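You operate a simulated robot arm through the tools that you are given. There is no shell and no other tool. Be economical: measure what you need, move in short steps, check, and stop when the job is done.

Carry out the task below with a simulated robot arm. There is one attempt and no reset: what you move stays moved.

TASK
Put two of the green filters from the top of the ironing cabinet on the green plant saucer.
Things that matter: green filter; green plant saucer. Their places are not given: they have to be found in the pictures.

It is judged by the outcome, as a careful person would: the job done as asked, and still so three seconds after it is handed in. It fails if anything else is knocked over, pushed out of place, dropped, spilled or broken.

THE ROBOT
A 7-joint arm with a two-finger parallel gripper, fixed in place. Base frame: the origin is at the foot of the arm, x ahead of it, y to its left, z up. Lengths are in m, angles in degrees, forces in N, time in s.
With the tool pointing down near the work surface it reaches from about 0.24 to 0.68 m from the base axis. Its first joint turns from -66.0 to 66.0 degrees. Payload 2.4 kg.
Tool frame: the origin (TCP) lies between the finger pads and is the grasp point; the fingertips stand 0.03 m ahead of it; z points along the fingers, y is the line along which they close. The gripper opens to 0.094 m. The fingers are 0.028 m wide and 0.01 m thick; the gripper's body (0.05 by 0.096 m) begins 0.055 m behind the TCP.
Orientation is that of the tool frame in the base frame, as [roll, pitch, yaw] about the fixed x, y, z axes, in that order (R = Rz(yaw) Ry(pitch) Rx(roll)). With the fingers straight down and closing along the base's y, the tool's x points along the base's -x, its y along +y and its z along -z.

THE INTERFACE
- The arm moves only by the tool play_rows. Its argument "plan" is a list that holds one entry, the list of rows, each a list of 4 numbers: the shift along the base's x, y, z in units of 200 mm (1.0 is 200 mm), then the turn about the base's z in units of 45 degrees (1.0 is 45 degrees). In form: [[[tx, ty, tz, twist], ...]]. A call has 1 to 10 rows; each row is the pose to reach, as a shift and turn from the pose commanded when the call began. "fingers" is the opening in per cent of the stroke, from 0 (shut) to 100 (fully open), set as the call begins (left out, the last holds). A call with a number of a shift or a turn outside -1 to 1 is refused whole. A row lasts 0.2 s, in which the tool goes at most 0.05 m and 8.6 degrees; a call with a longer step from one row to the next is refused whole, and so is a gripper value outside its range. A pose out of reach is approached as far as the arm can. The call stops where the force on the tool passes 40 N (or 10 N more than at its start, if that is more) or the arm is blocked; 0.2 s more then pass. The fingers move at their own pace (about 0.153 m/s each) and stop on an object; they squeeze with about 29 N. The grip force told is the motor's: it shows also when the fingers shut on nothing. Time passes only in rows, and 0.2 s behind the last, so rows that repeat a pose let the fingers close. It gives the time, the measured TCP pose, the force on the tool (base axes), the opening and the grip force at its end, in the units of the frame above (readings bear some noise), and new pictures: "views" is both (left out), scene, wrist or none.
- Cameras (640 x 400 px; columns grow to the right, rows downward): "scene" is fixed at [0.0303, 0.4639, 1.4661]; the picture's right is [-0.84, -0.54, 0.00], its down [-0.20, 0.30, -0.93] and it looks along [0.51, -0.78, -0.36] (base axes); focal length 342 px, centre (320, 200). "wrist" rides on the gripper at [-0.037, 0, -0.058] in the tool frame; the picture's right is [0.00, -1.00, 0.00], its down [0.97, 0.00, -0.24] and it looks along [0.24, 0.00, 0.97] (tool axes); focal length 218 px, centre (320, 200).
- point_at(camera, pixels): for up to 12 pixels [column, row] of the newest picture of that camera ("zoom" is the newest enlarged one), the place [x, y, z] in the base frame of the surface seen there, good to about 0.003 m. No time passes.
- enlarge(camera, box): a new picture of the part [left, top, right, bottom] of that camera's present view, enlarged. No time passes.
- finish_job(): hands the job in; it is judged then, once.

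Work in short steps. Measure before you move; look again where a grasp or a placing could have gone wrong, and mend it. You have 60 turns and 120 pictures in all, the two below and enlarged ones among them. Open the gripper and draw the arm clear of the work before you hand the job in, unless the task says otherwise; then end with one line.

The tools are called by a JSON object that holds its "method" and its "body". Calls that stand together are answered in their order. play_rows: Moves the arm, as the interface text tells. Its arguments: {"type":"object","properties":{"plan":{"type":"array","items":{"type":"array","items":{"type":"array","items":{"type":"number"}}}},"fingers":{"type":"number"},"views":{"type":"string","enum":["both","scene","wrist","none"]}},"required":["plan"]} The other tools are called the same way: point_at (camera, pixels) gives the place of the surface under pixels of a picture; enlarge (camera, box) takes an enlarged picture of a part of a camera's view; finish_job () hands the job in.

At the start:

```text
t: 0.0
tool_pos: [0.4023, -0.0994, 1.1436]
tool_rot: [180.0, 0.0, 180.0]
contact_force: [-0.2, -0.9, 0.6]
finger_gap: 0.0939
finger_force: 0.0
```

scene: 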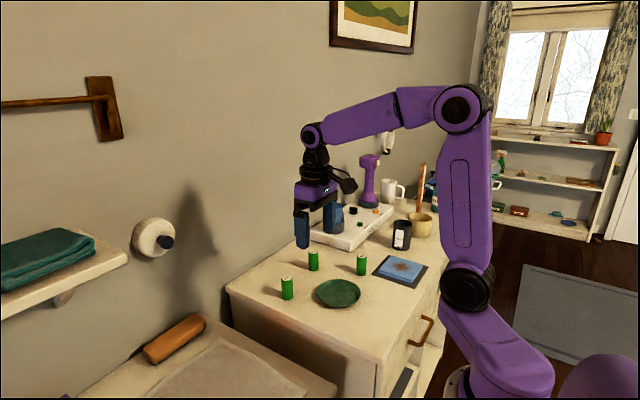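
wrist: 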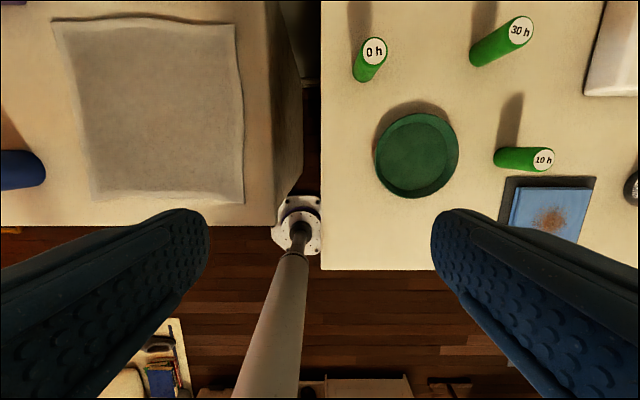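

The scene shows three green cylinders (287,288), (313,260) and (362,264), and a saucer at (338,293). I'll measure them in the wrist view and look closer.

{"method": "enlarge", "body": {"camera": "scene", "box": [220, 180, 460, 330]}}

{"method": "point_at", "body": {"camera": "wrist", "pixels": [[375, 50], [521, 30], [543, 160], [417, 155], [378, 155], [457, 155], [417, 115], [417, 195], [400, 240], [366, 76], [480, 58], [502, 156]]}}

{"method": "point_at", "body": {"camera": "scene", "pixels": [[287, 279], [287, 296], [313, 252], [314, 268], [362, 257], [362, 272], [338, 293], [320, 293], [359, 293], [338, 305]]}}

```text
2.67 times, centred on (340, 255) of scene
```

zoom: 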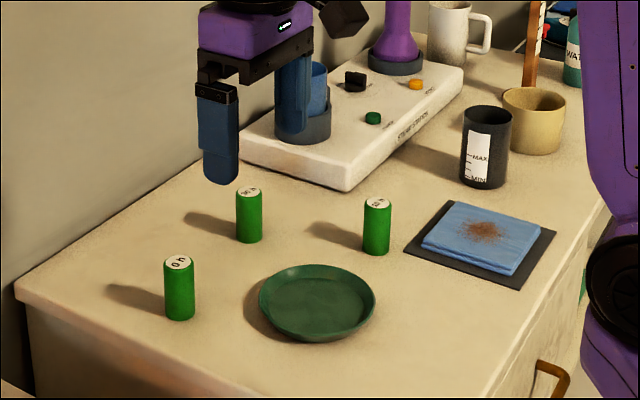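

```text
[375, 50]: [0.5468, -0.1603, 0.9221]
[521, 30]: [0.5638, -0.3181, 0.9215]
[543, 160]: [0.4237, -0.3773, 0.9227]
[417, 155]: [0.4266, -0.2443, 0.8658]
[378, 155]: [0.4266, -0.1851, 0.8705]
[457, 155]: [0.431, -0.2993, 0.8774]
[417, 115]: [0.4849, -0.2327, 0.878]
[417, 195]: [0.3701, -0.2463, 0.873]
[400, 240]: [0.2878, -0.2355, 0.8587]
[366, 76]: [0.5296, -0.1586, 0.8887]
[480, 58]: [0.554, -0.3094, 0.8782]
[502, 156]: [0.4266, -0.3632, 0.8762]
```

```text
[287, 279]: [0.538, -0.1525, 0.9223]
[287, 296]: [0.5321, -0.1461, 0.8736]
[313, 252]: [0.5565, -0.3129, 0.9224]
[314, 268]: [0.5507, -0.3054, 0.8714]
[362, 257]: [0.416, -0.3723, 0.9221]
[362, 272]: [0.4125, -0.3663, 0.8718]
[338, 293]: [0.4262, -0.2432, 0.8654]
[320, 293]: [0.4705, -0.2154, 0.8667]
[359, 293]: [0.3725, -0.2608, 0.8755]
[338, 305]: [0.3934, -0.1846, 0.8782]
```

Filters are about 63 mm tall, with tops at z 0.922: "0 h" at (0.541,-0.157), "30 h" at (0.558,-0.317), "10 h" at (0.418,-0.375). The saucer centre is at (0.428,-0.243). I'll go above "0 h" first.

{"method": "play_rows", "body": {"plan": [[[0.14, -0.06, -0.14, 0], [0.28, -0.12, -0.28, 0], [0.42, -0.18, -0.42, 0], [0.56, -0.24, -0.56, 0], [0.69, -0.288, -0.7, 0], [0.69, -0.288, -0.7, 0]]], "fingers": 70}}

```text
t: 1.4
tool_pos: [0.5415, -0.1586, 1.0031]
tool_rot: [180.0, 0.0, -180.0]
contact_force: [-0.8, -0.7, 0.0]
finger_gap: 0.0658
finger_force: 0.1
```

scene: 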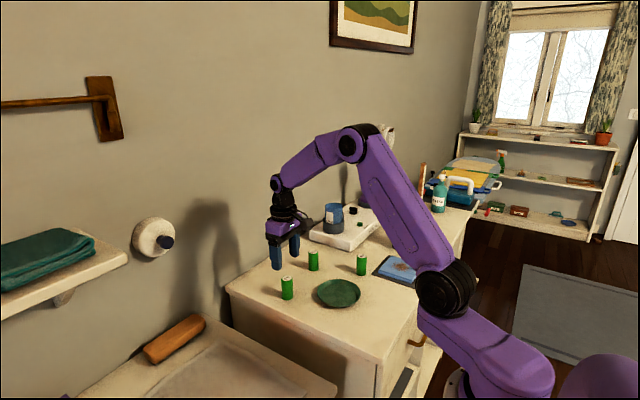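
wrist: 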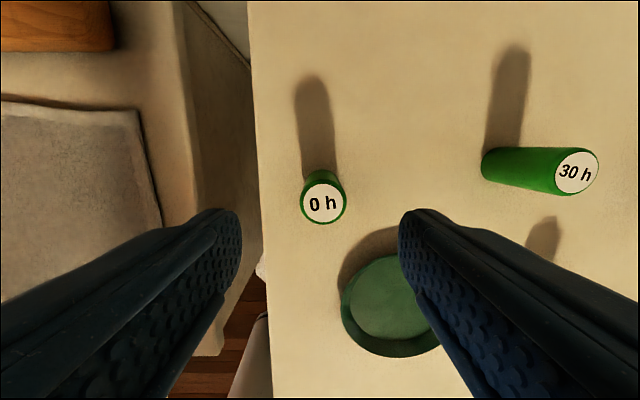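

{"method": "point_at", "body": {"camera": "wrist", "pixels": [[323, 204], [301, 204], [346, 204], [323, 184], [323, 222]]}}

```text
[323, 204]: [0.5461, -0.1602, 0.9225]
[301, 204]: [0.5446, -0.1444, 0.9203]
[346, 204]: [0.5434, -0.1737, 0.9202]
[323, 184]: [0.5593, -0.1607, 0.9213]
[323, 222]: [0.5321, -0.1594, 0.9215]
```

The label's centre is at (0.5455,-0.1595), so I shift +4 mm in x, go down to z≈0.909 and close.

{"method": "play_rows", "body": {"plan": [[[0.02, -0.005, -0.15, 0], [0.02, -0.005, -0.3, 0], [0.02, -0.005, -0.4, 0], [0.02, -0.005, -0.47, 0], [0.02, -0.005, -0.47, 0]]], "views": "scene"}}

{"method": "play_rows", "body": {"plan": [[[0, 0, 0, 0], [0, 0, 0, 0], [0, 0, 0, 0]]], "fingers": 0}}

```text
t: 2.6
tool_pos: [0.545, -0.1587, 0.9101]
tool_rot: [179.9, 0.1, -180.0]
contact_force: [-0.3, 0.1, -0.1]
finger_gap: 0.066
finger_force: 0.0
```

scene: 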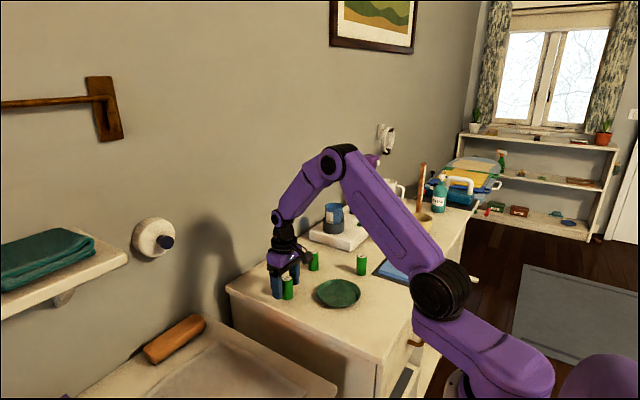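

```text
t: 3.4
tool_pos: [0.5457, -0.1585, 0.9096]
tool_rot: [180.0, 0.0, -180.0]
contact_force: [0.2, -0.9, 0.1]
finger_gap: 0.0306
finger_force: 28.6
```

scene: 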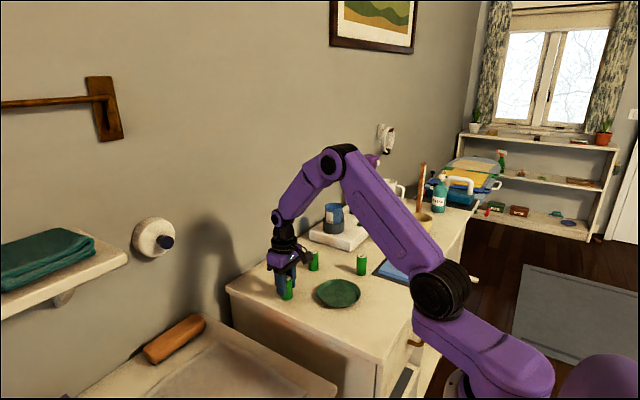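
wrist: 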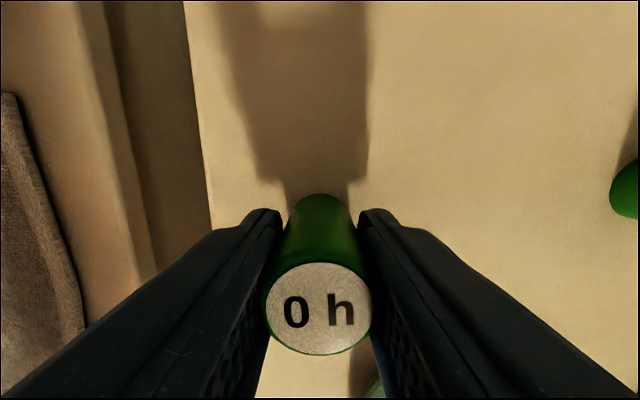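

Grip holds at 30.6 mm. I lift and carry it over to x 0.451, y -0.243 on the saucer's far half.

{"method": "play_rows", "body": {"plan": [[[0, 0, 0.2, 0], [0, 0, 0.4, 0], [-0.12, -0.105, 0.4, 0], [-0.24, -0.21, 0.4, 0], [-0.36, -0.315, 0.4, 0], [-0.473, -0.422, 0.4, 0], [-0.473, -0.422, 0.25, 0], [-0.473, -0.422, 0.15, 0], [-0.473, -0.422, 0.15, 0]]]}}

{"method": "enlarge", "body": {"camera": "scene", "box": [260, 210, 420, 310]}}

```text
t: 5.4
tool_pos: [0.4483, -0.2407, 0.9378]
tool_rot: [179.9, 0.0, 180.0]
contact_force: [0.3, 0.3, 0.1]
finger_gap: 0.0305
finger_force: 29.0
```

scene: 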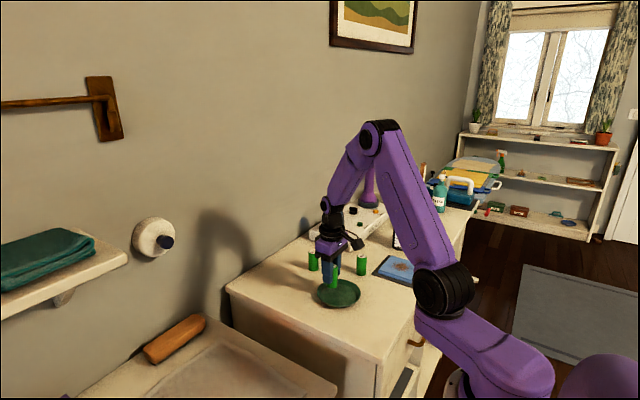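
wrist: 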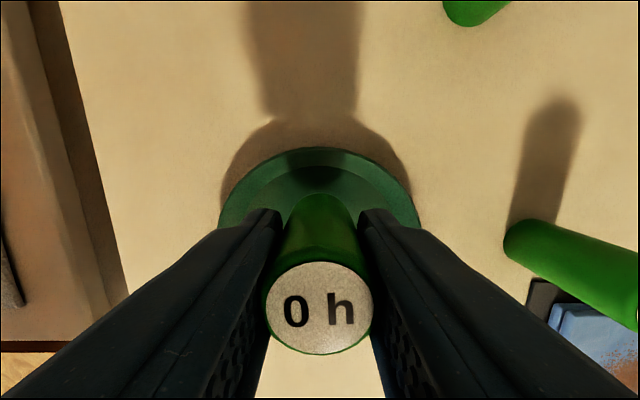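

```text
4.00 times, centred on (340, 260) of scene
```

zoom: 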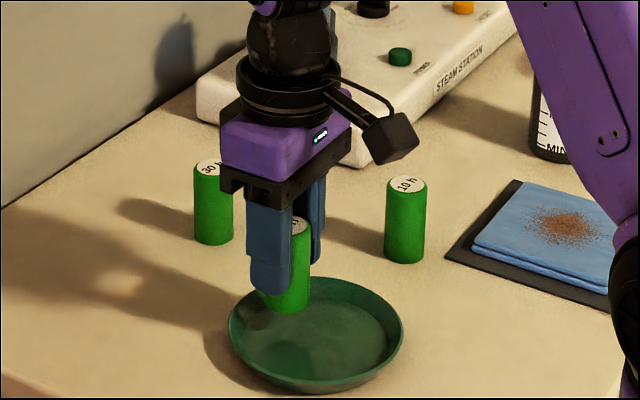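

Hanging above the saucer. I check where its flat floor ends on the far side.

{"method": "point_at", "body": {"camera": "wrist", "pixels": [[318, 149], [318, 158], [318, 165], [318, 172], [318, 180], [260, 205], [385, 205], [245, 215]]}}

```text
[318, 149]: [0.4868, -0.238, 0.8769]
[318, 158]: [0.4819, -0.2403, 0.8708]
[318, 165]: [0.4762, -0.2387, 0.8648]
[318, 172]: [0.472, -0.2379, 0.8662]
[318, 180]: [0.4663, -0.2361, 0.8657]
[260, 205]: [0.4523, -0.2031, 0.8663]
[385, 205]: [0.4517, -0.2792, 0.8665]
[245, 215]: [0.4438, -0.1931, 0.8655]
```

The floor is flat out to x≈0.477 and the filter's far edge is at 0.463, so I lower it gently.

{"method": "play_rows", "body": {"plan": [[[0, 0, -0.05, 0], [0, 0, -0.085, 0], [0, 0, -0.1, 0], [0, 0, -0.105, 0], [0, 0, -0.11, 0]]], "views": "none"}}

{"method": "enlarge", "body": {"camera": "scene", "box": [290, 240, 386, 310]}}

```text
t: 6.6
tool_pos: [0.4505, -0.2407, 0.9174]
tool_rot: [179.9, 0.1, -179.9]
contact_force: [-0.2, -0.7, -0.6]
finger_gap: 0.0306
finger_force: 29.0
```

```text
5.71 times, centred on (338, 275) of scene
```

zoom: 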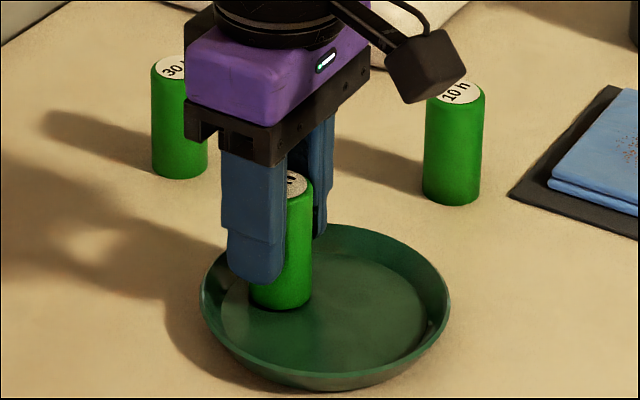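

No clear contact yet, so I go down by single millimetres until some force shows.

{"method": "play_rows", "body": {"plan": [[[0, 0, -0.005, 0], [0, 0, -0.008, 0], [0, 0, -0.008, 0]]], "views": "none"}}

```text
t: 7.4
tool_pos: [0.4502, -0.2424, 0.9154]
tool_rot: [-180.0, 0.0, 180.0]
contact_force: [-0.8, 0.3, 2.8]
finger_gap: 0.0303
finger_force: 28.8
```

A light contact of about 3 N shows; I open to a partial width and then rise.

{"method": "play_rows", "body": {"plan": [[[0, 0, 0, 0], [0, 0, 0, 0], [0, 0, 0.1, 0], [0, 0, 0.3, 0], [0, 0, 0.5, 0], [0, 0, 0.5, 0]]], "fingers": 65}}

{"method": "enlarge", "body": {"camera": "scene", "box": [290, 240, 386, 310]}}

```text
t: 8.8
tool_pos: [0.4497, -0.2407, 1.0139]
tool_rot: [179.9, -0.1, -180.0]
contact_force: [-0.6, 0.2, 0.0]
finger_gap: 0.0611
finger_force: 0.1
```

scene: 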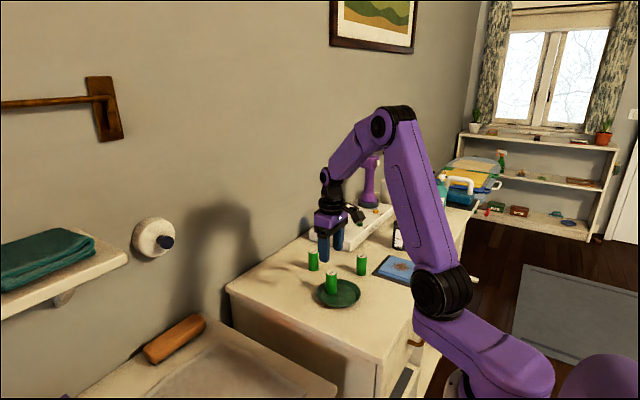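
wrist: 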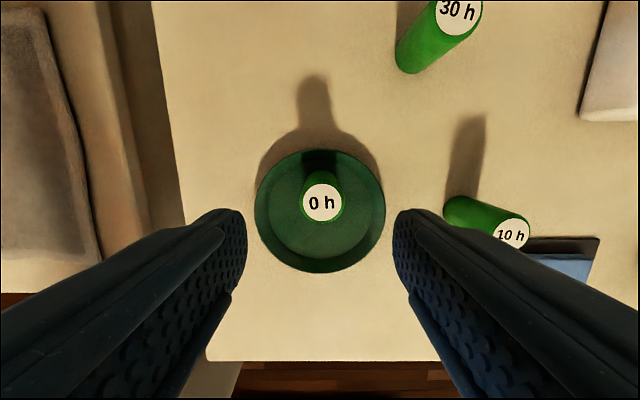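

```text
5.71 times, centred on (338, 275) of scene
```

zoom: 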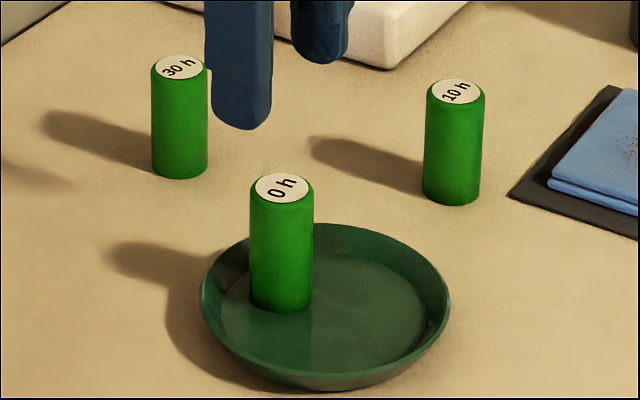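

"0 h" stands upright on the saucer. Next I move over "10 h", near (0.421,-0.376).

{"method": "play_rows", "body": {"plan": [[[-0.036, -0.17, 0, 0], [-0.072, -0.34, 0, 0], [-0.108, -0.51, 0, 0], [-0.145, -0.677, 0, 0], [-0.145, -0.677, -0.05, 0], [-0.145, -0.677, -0.05, 0]]], "views": "wrist"}}

{"method": "enlarge", "body": {"camera": "wrist", "box": [240, 120, 400, 220]}}

```text
t: 10.2
tool_pos: [0.4246, -0.377, 1.0061]
tool_rot: [180.0, 0.0, -180.0]
contact_force: [0.2, -0.6, -0.4]
finger_gap: 0.0611
finger_force: 0.0
```

wrist: 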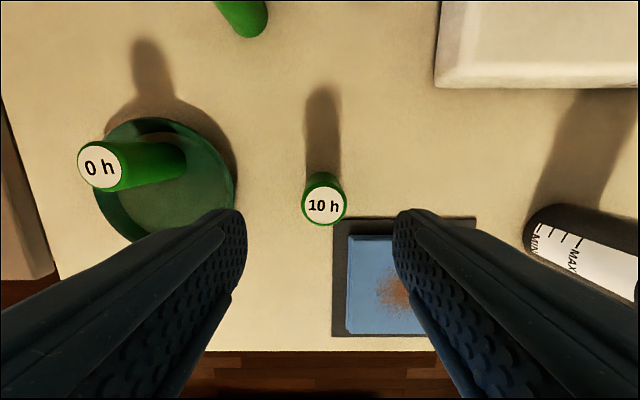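

```text
4.00 times, centred on (320, 170) of wrist
```

zoom: 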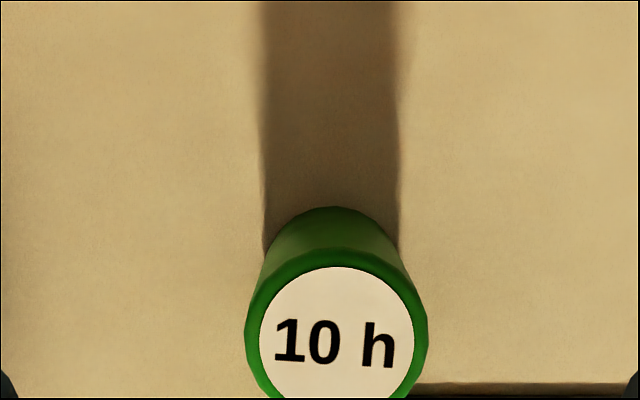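

{"method": "point_at", "body": {"camera": "wrist", "pixels": [[324, 205], [304, 205], [345, 205], [324, 187], [324, 223], [375, 224], [385, 245], [440, 221], [218, 150]]}}

```text
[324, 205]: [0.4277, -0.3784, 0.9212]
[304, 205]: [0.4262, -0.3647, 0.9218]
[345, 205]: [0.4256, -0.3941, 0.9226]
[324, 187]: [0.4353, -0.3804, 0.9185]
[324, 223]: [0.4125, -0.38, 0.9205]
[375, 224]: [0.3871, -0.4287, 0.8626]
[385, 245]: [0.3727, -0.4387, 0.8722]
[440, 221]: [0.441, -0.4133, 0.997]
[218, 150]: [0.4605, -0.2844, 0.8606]
```

"10 h" is centred at (0.4255,-0.379), and the tray edge at x≈0.39 is low and clear. I descend and grip.

{"method": "play_rows", "body": {"plan": [[[0.005, -0.008, -0.15, 0], [0.005, -0.008, -0.3, 0], [0.005, -0.008, -0.42, 0], [0.005, -0.008, -0.48, 0], [0.005, -0.008, -0.48, 0]]], "views": "none"}}

{"method": "play_rows", "body": {"plan": [[[0, 0, 0, 0], [0, 0, 0, 0], [0, 0, 0, 0]]], "fingers": 0}}

```text
t: 11.4
tool_pos: [0.4243, -0.3795, 0.9086]
tool_rot: [-180.0, -0.1, 179.9]
contact_force: [-0.2, 0.8, 0.0]
finger_gap: 0.0612
finger_force: 0.1
```

```text
t: 12.2
tool_pos: [0.4237, -0.3785, 0.9098]
tool_rot: [180.0, 0.1, 180.0]
contact_force: [-0.2, -0.3, 0.6]
finger_gap: 0.0308
finger_force: 29.3
```

scene: 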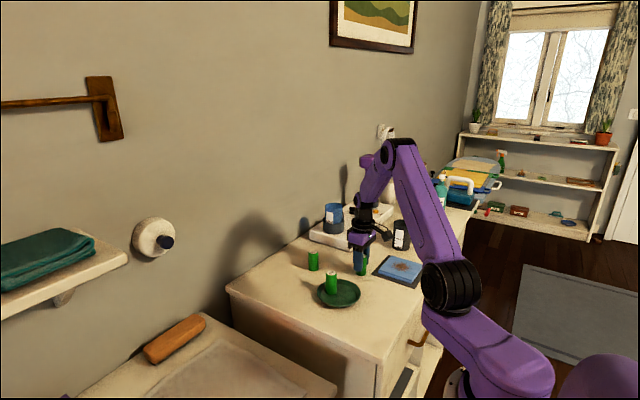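
wrist: 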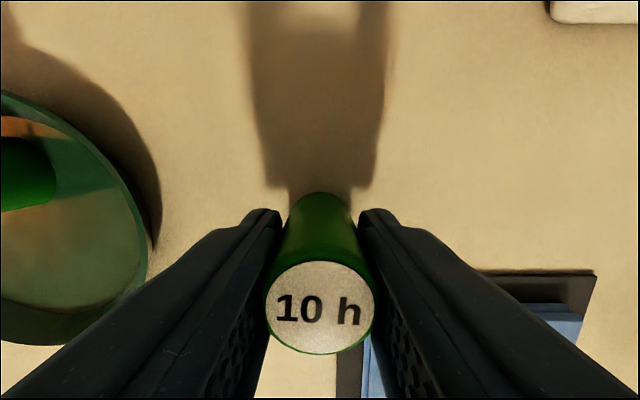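

Gripped. I lift it high enough to clear "0 h" and move over to x≈0.405, y≈-0.242.

{"method": "play_rows", "body": {"plan": [[[0, 0, 0.22, 0], [0, 0, 0.45, 0], [-0.024, 0.17, 0.45, 0], [-0.048, 0.34, 0.45, 0], [-0.072, 0.51, 0.45, 0], [-0.095, 0.683, 0.45, 0], [-0.095, 0.683, 0.45, 0]]]}}

{"method": "enlarge", "body": {"camera": "scene", "box": [280, 210, 408, 310]}}

```text
t: 13.8
tool_pos: [0.4052, -0.2429, 1.0014]
tool_rot: [179.9, 0.0, 180.0]
contact_force: [-0.2, 0.5, 0.3]
finger_gap: 0.0303
finger_force: 29.0
```

scene: 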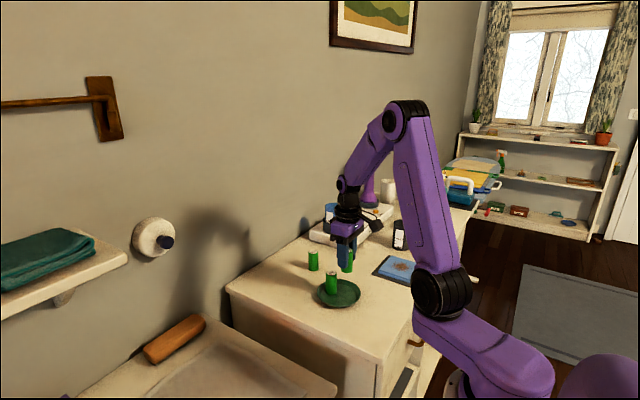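
wrist: 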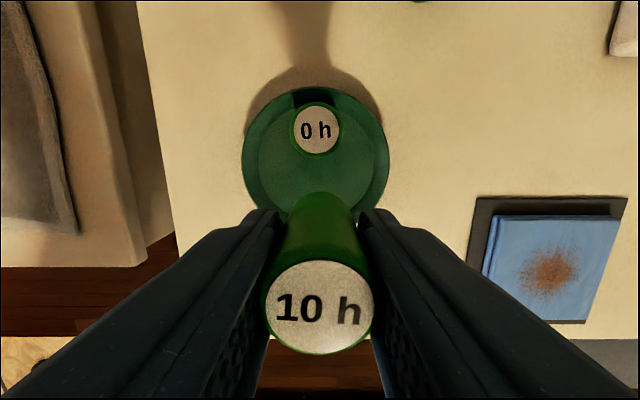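

```text
4.00 times, centred on (344, 260) of scene
```

zoom: 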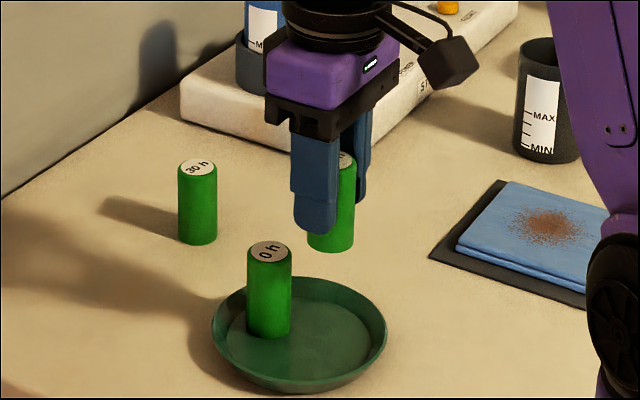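

I check the spacing against "0 h" and the near floor edge before lowering.

{"method": "point_at", "body": {"camera": "wrist", "pixels": [[316, 131], [316, 152], [316, 90], [244, 155], [388, 155], [259, 155], [372, 155]]}}

{"method": "point_at", "body": {"camera": "zoom", "pixels": [[384, 335], [370, 335], [362, 335]]}}

```text
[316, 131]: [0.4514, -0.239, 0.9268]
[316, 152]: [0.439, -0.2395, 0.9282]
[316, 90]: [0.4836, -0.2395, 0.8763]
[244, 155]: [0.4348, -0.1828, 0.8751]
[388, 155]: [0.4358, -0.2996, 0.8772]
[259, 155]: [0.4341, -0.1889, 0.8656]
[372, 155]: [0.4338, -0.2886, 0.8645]
```

```text
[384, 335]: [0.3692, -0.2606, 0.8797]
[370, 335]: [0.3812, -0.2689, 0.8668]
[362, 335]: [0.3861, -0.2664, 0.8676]
```

Spacing is good (46 mm between centres). I lower to near contact.

{"method": "play_rows", "body": {"plan": [[[0, 0, -0.15, 0], [0, 0, -0.28, 0], [0, 0, -0.37, 0], [0, 0, -0.4, 0], [0, 0, -0.413, 0], [0, 0, -0.418, 0], [0, 0, -0.418, 0]]], "views": "none"}}

{"method": "enlarge", "body": {"camera": "scene", "box": [290, 240, 386, 310]}}

```text
t: 15.4
tool_pos: [0.4059, -0.2416, 0.9136]
tool_rot: [-179.9, 0.1, -180.0]
contact_force: [2.0, 1.8, 9.3]
finger_gap: 0.0308
finger_force: 29.2
```

```text
5.71 times, centred on (338, 275) of scene
```

zoom: 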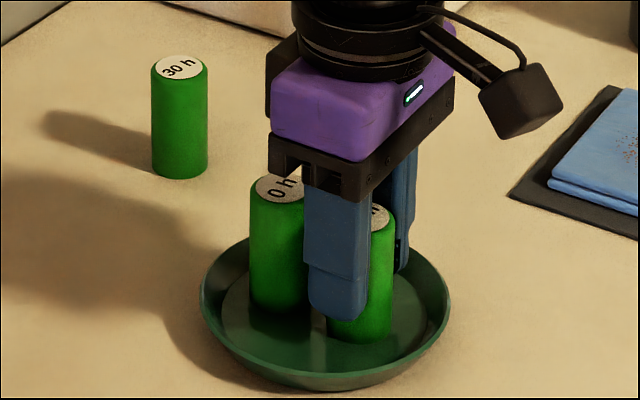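

Contact shows 9 N, so it's down; I ease up 1 mm, release, and rise straight up.

{"method": "play_rows", "body": {"plan": [[[0, 0, 0.006, 0], [0, 0, 0.006, 0]]], "views": "none"}}

{"method": "play_rows", "body": {"plan": [[[0, 0, 0, 0], [0, 0, 0, 0], [0, 0, 0.1, 0], [0, 0, 0.3, 0], [0, 0, 0.5, 0], [0, 0, 0.7, 0], [0, 0, 0.9, 0], [0, 0, 0.9, 0]]], "fingers": 65}}

{"method": "enlarge", "body": {"camera": "scene", "box": [280, 230, 408, 310]}}

```text
t: 16.0
tool_pos: [0.4038, -0.2417, 0.9159]
tool_rot: [180.0, -0.1, 180.0]
contact_force: [-0.7, -0.9, -0.3]
finger_gap: 0.0308
finger_force: 29.1
```

```text
t: 17.8
tool_pos: [0.4025, -0.2371, 1.1019]
tool_rot: [180.0, 0.1, 180.0]
contact_force: [-0.2, 0.2, -0.6]
finger_gap: 0.061
finger_force: 0.1
```

scene: 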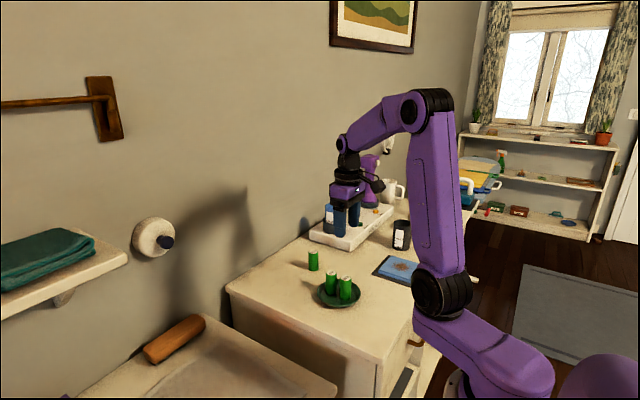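
wrist: 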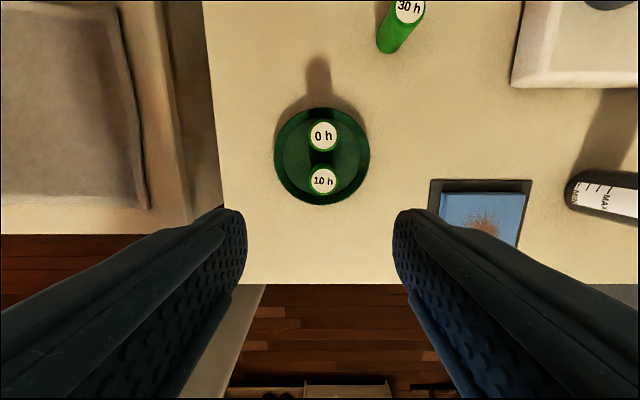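

```text
5.00 times, centred on (344, 270) of scene
```

zoom: 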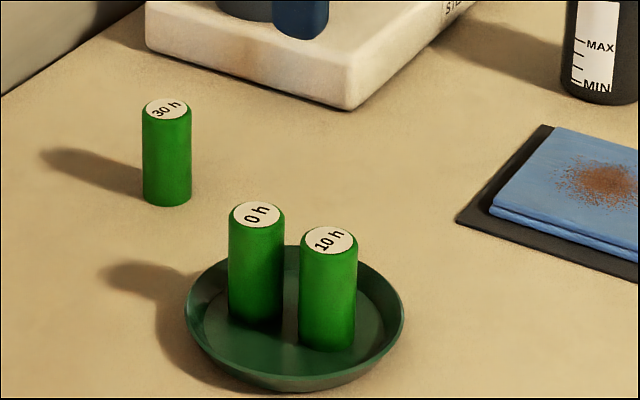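

Both filters stand upright on the saucer, the third hasn't moved, and the arm is clear with the gripper open.

{"method": "finish_job", "body": {}}

```text
The job is handed in.
```

Two green filters, "0 h" and "10 h", are standing upright on the green plant saucer; the "30 h" filter stayed where it was, and the job is handed in.
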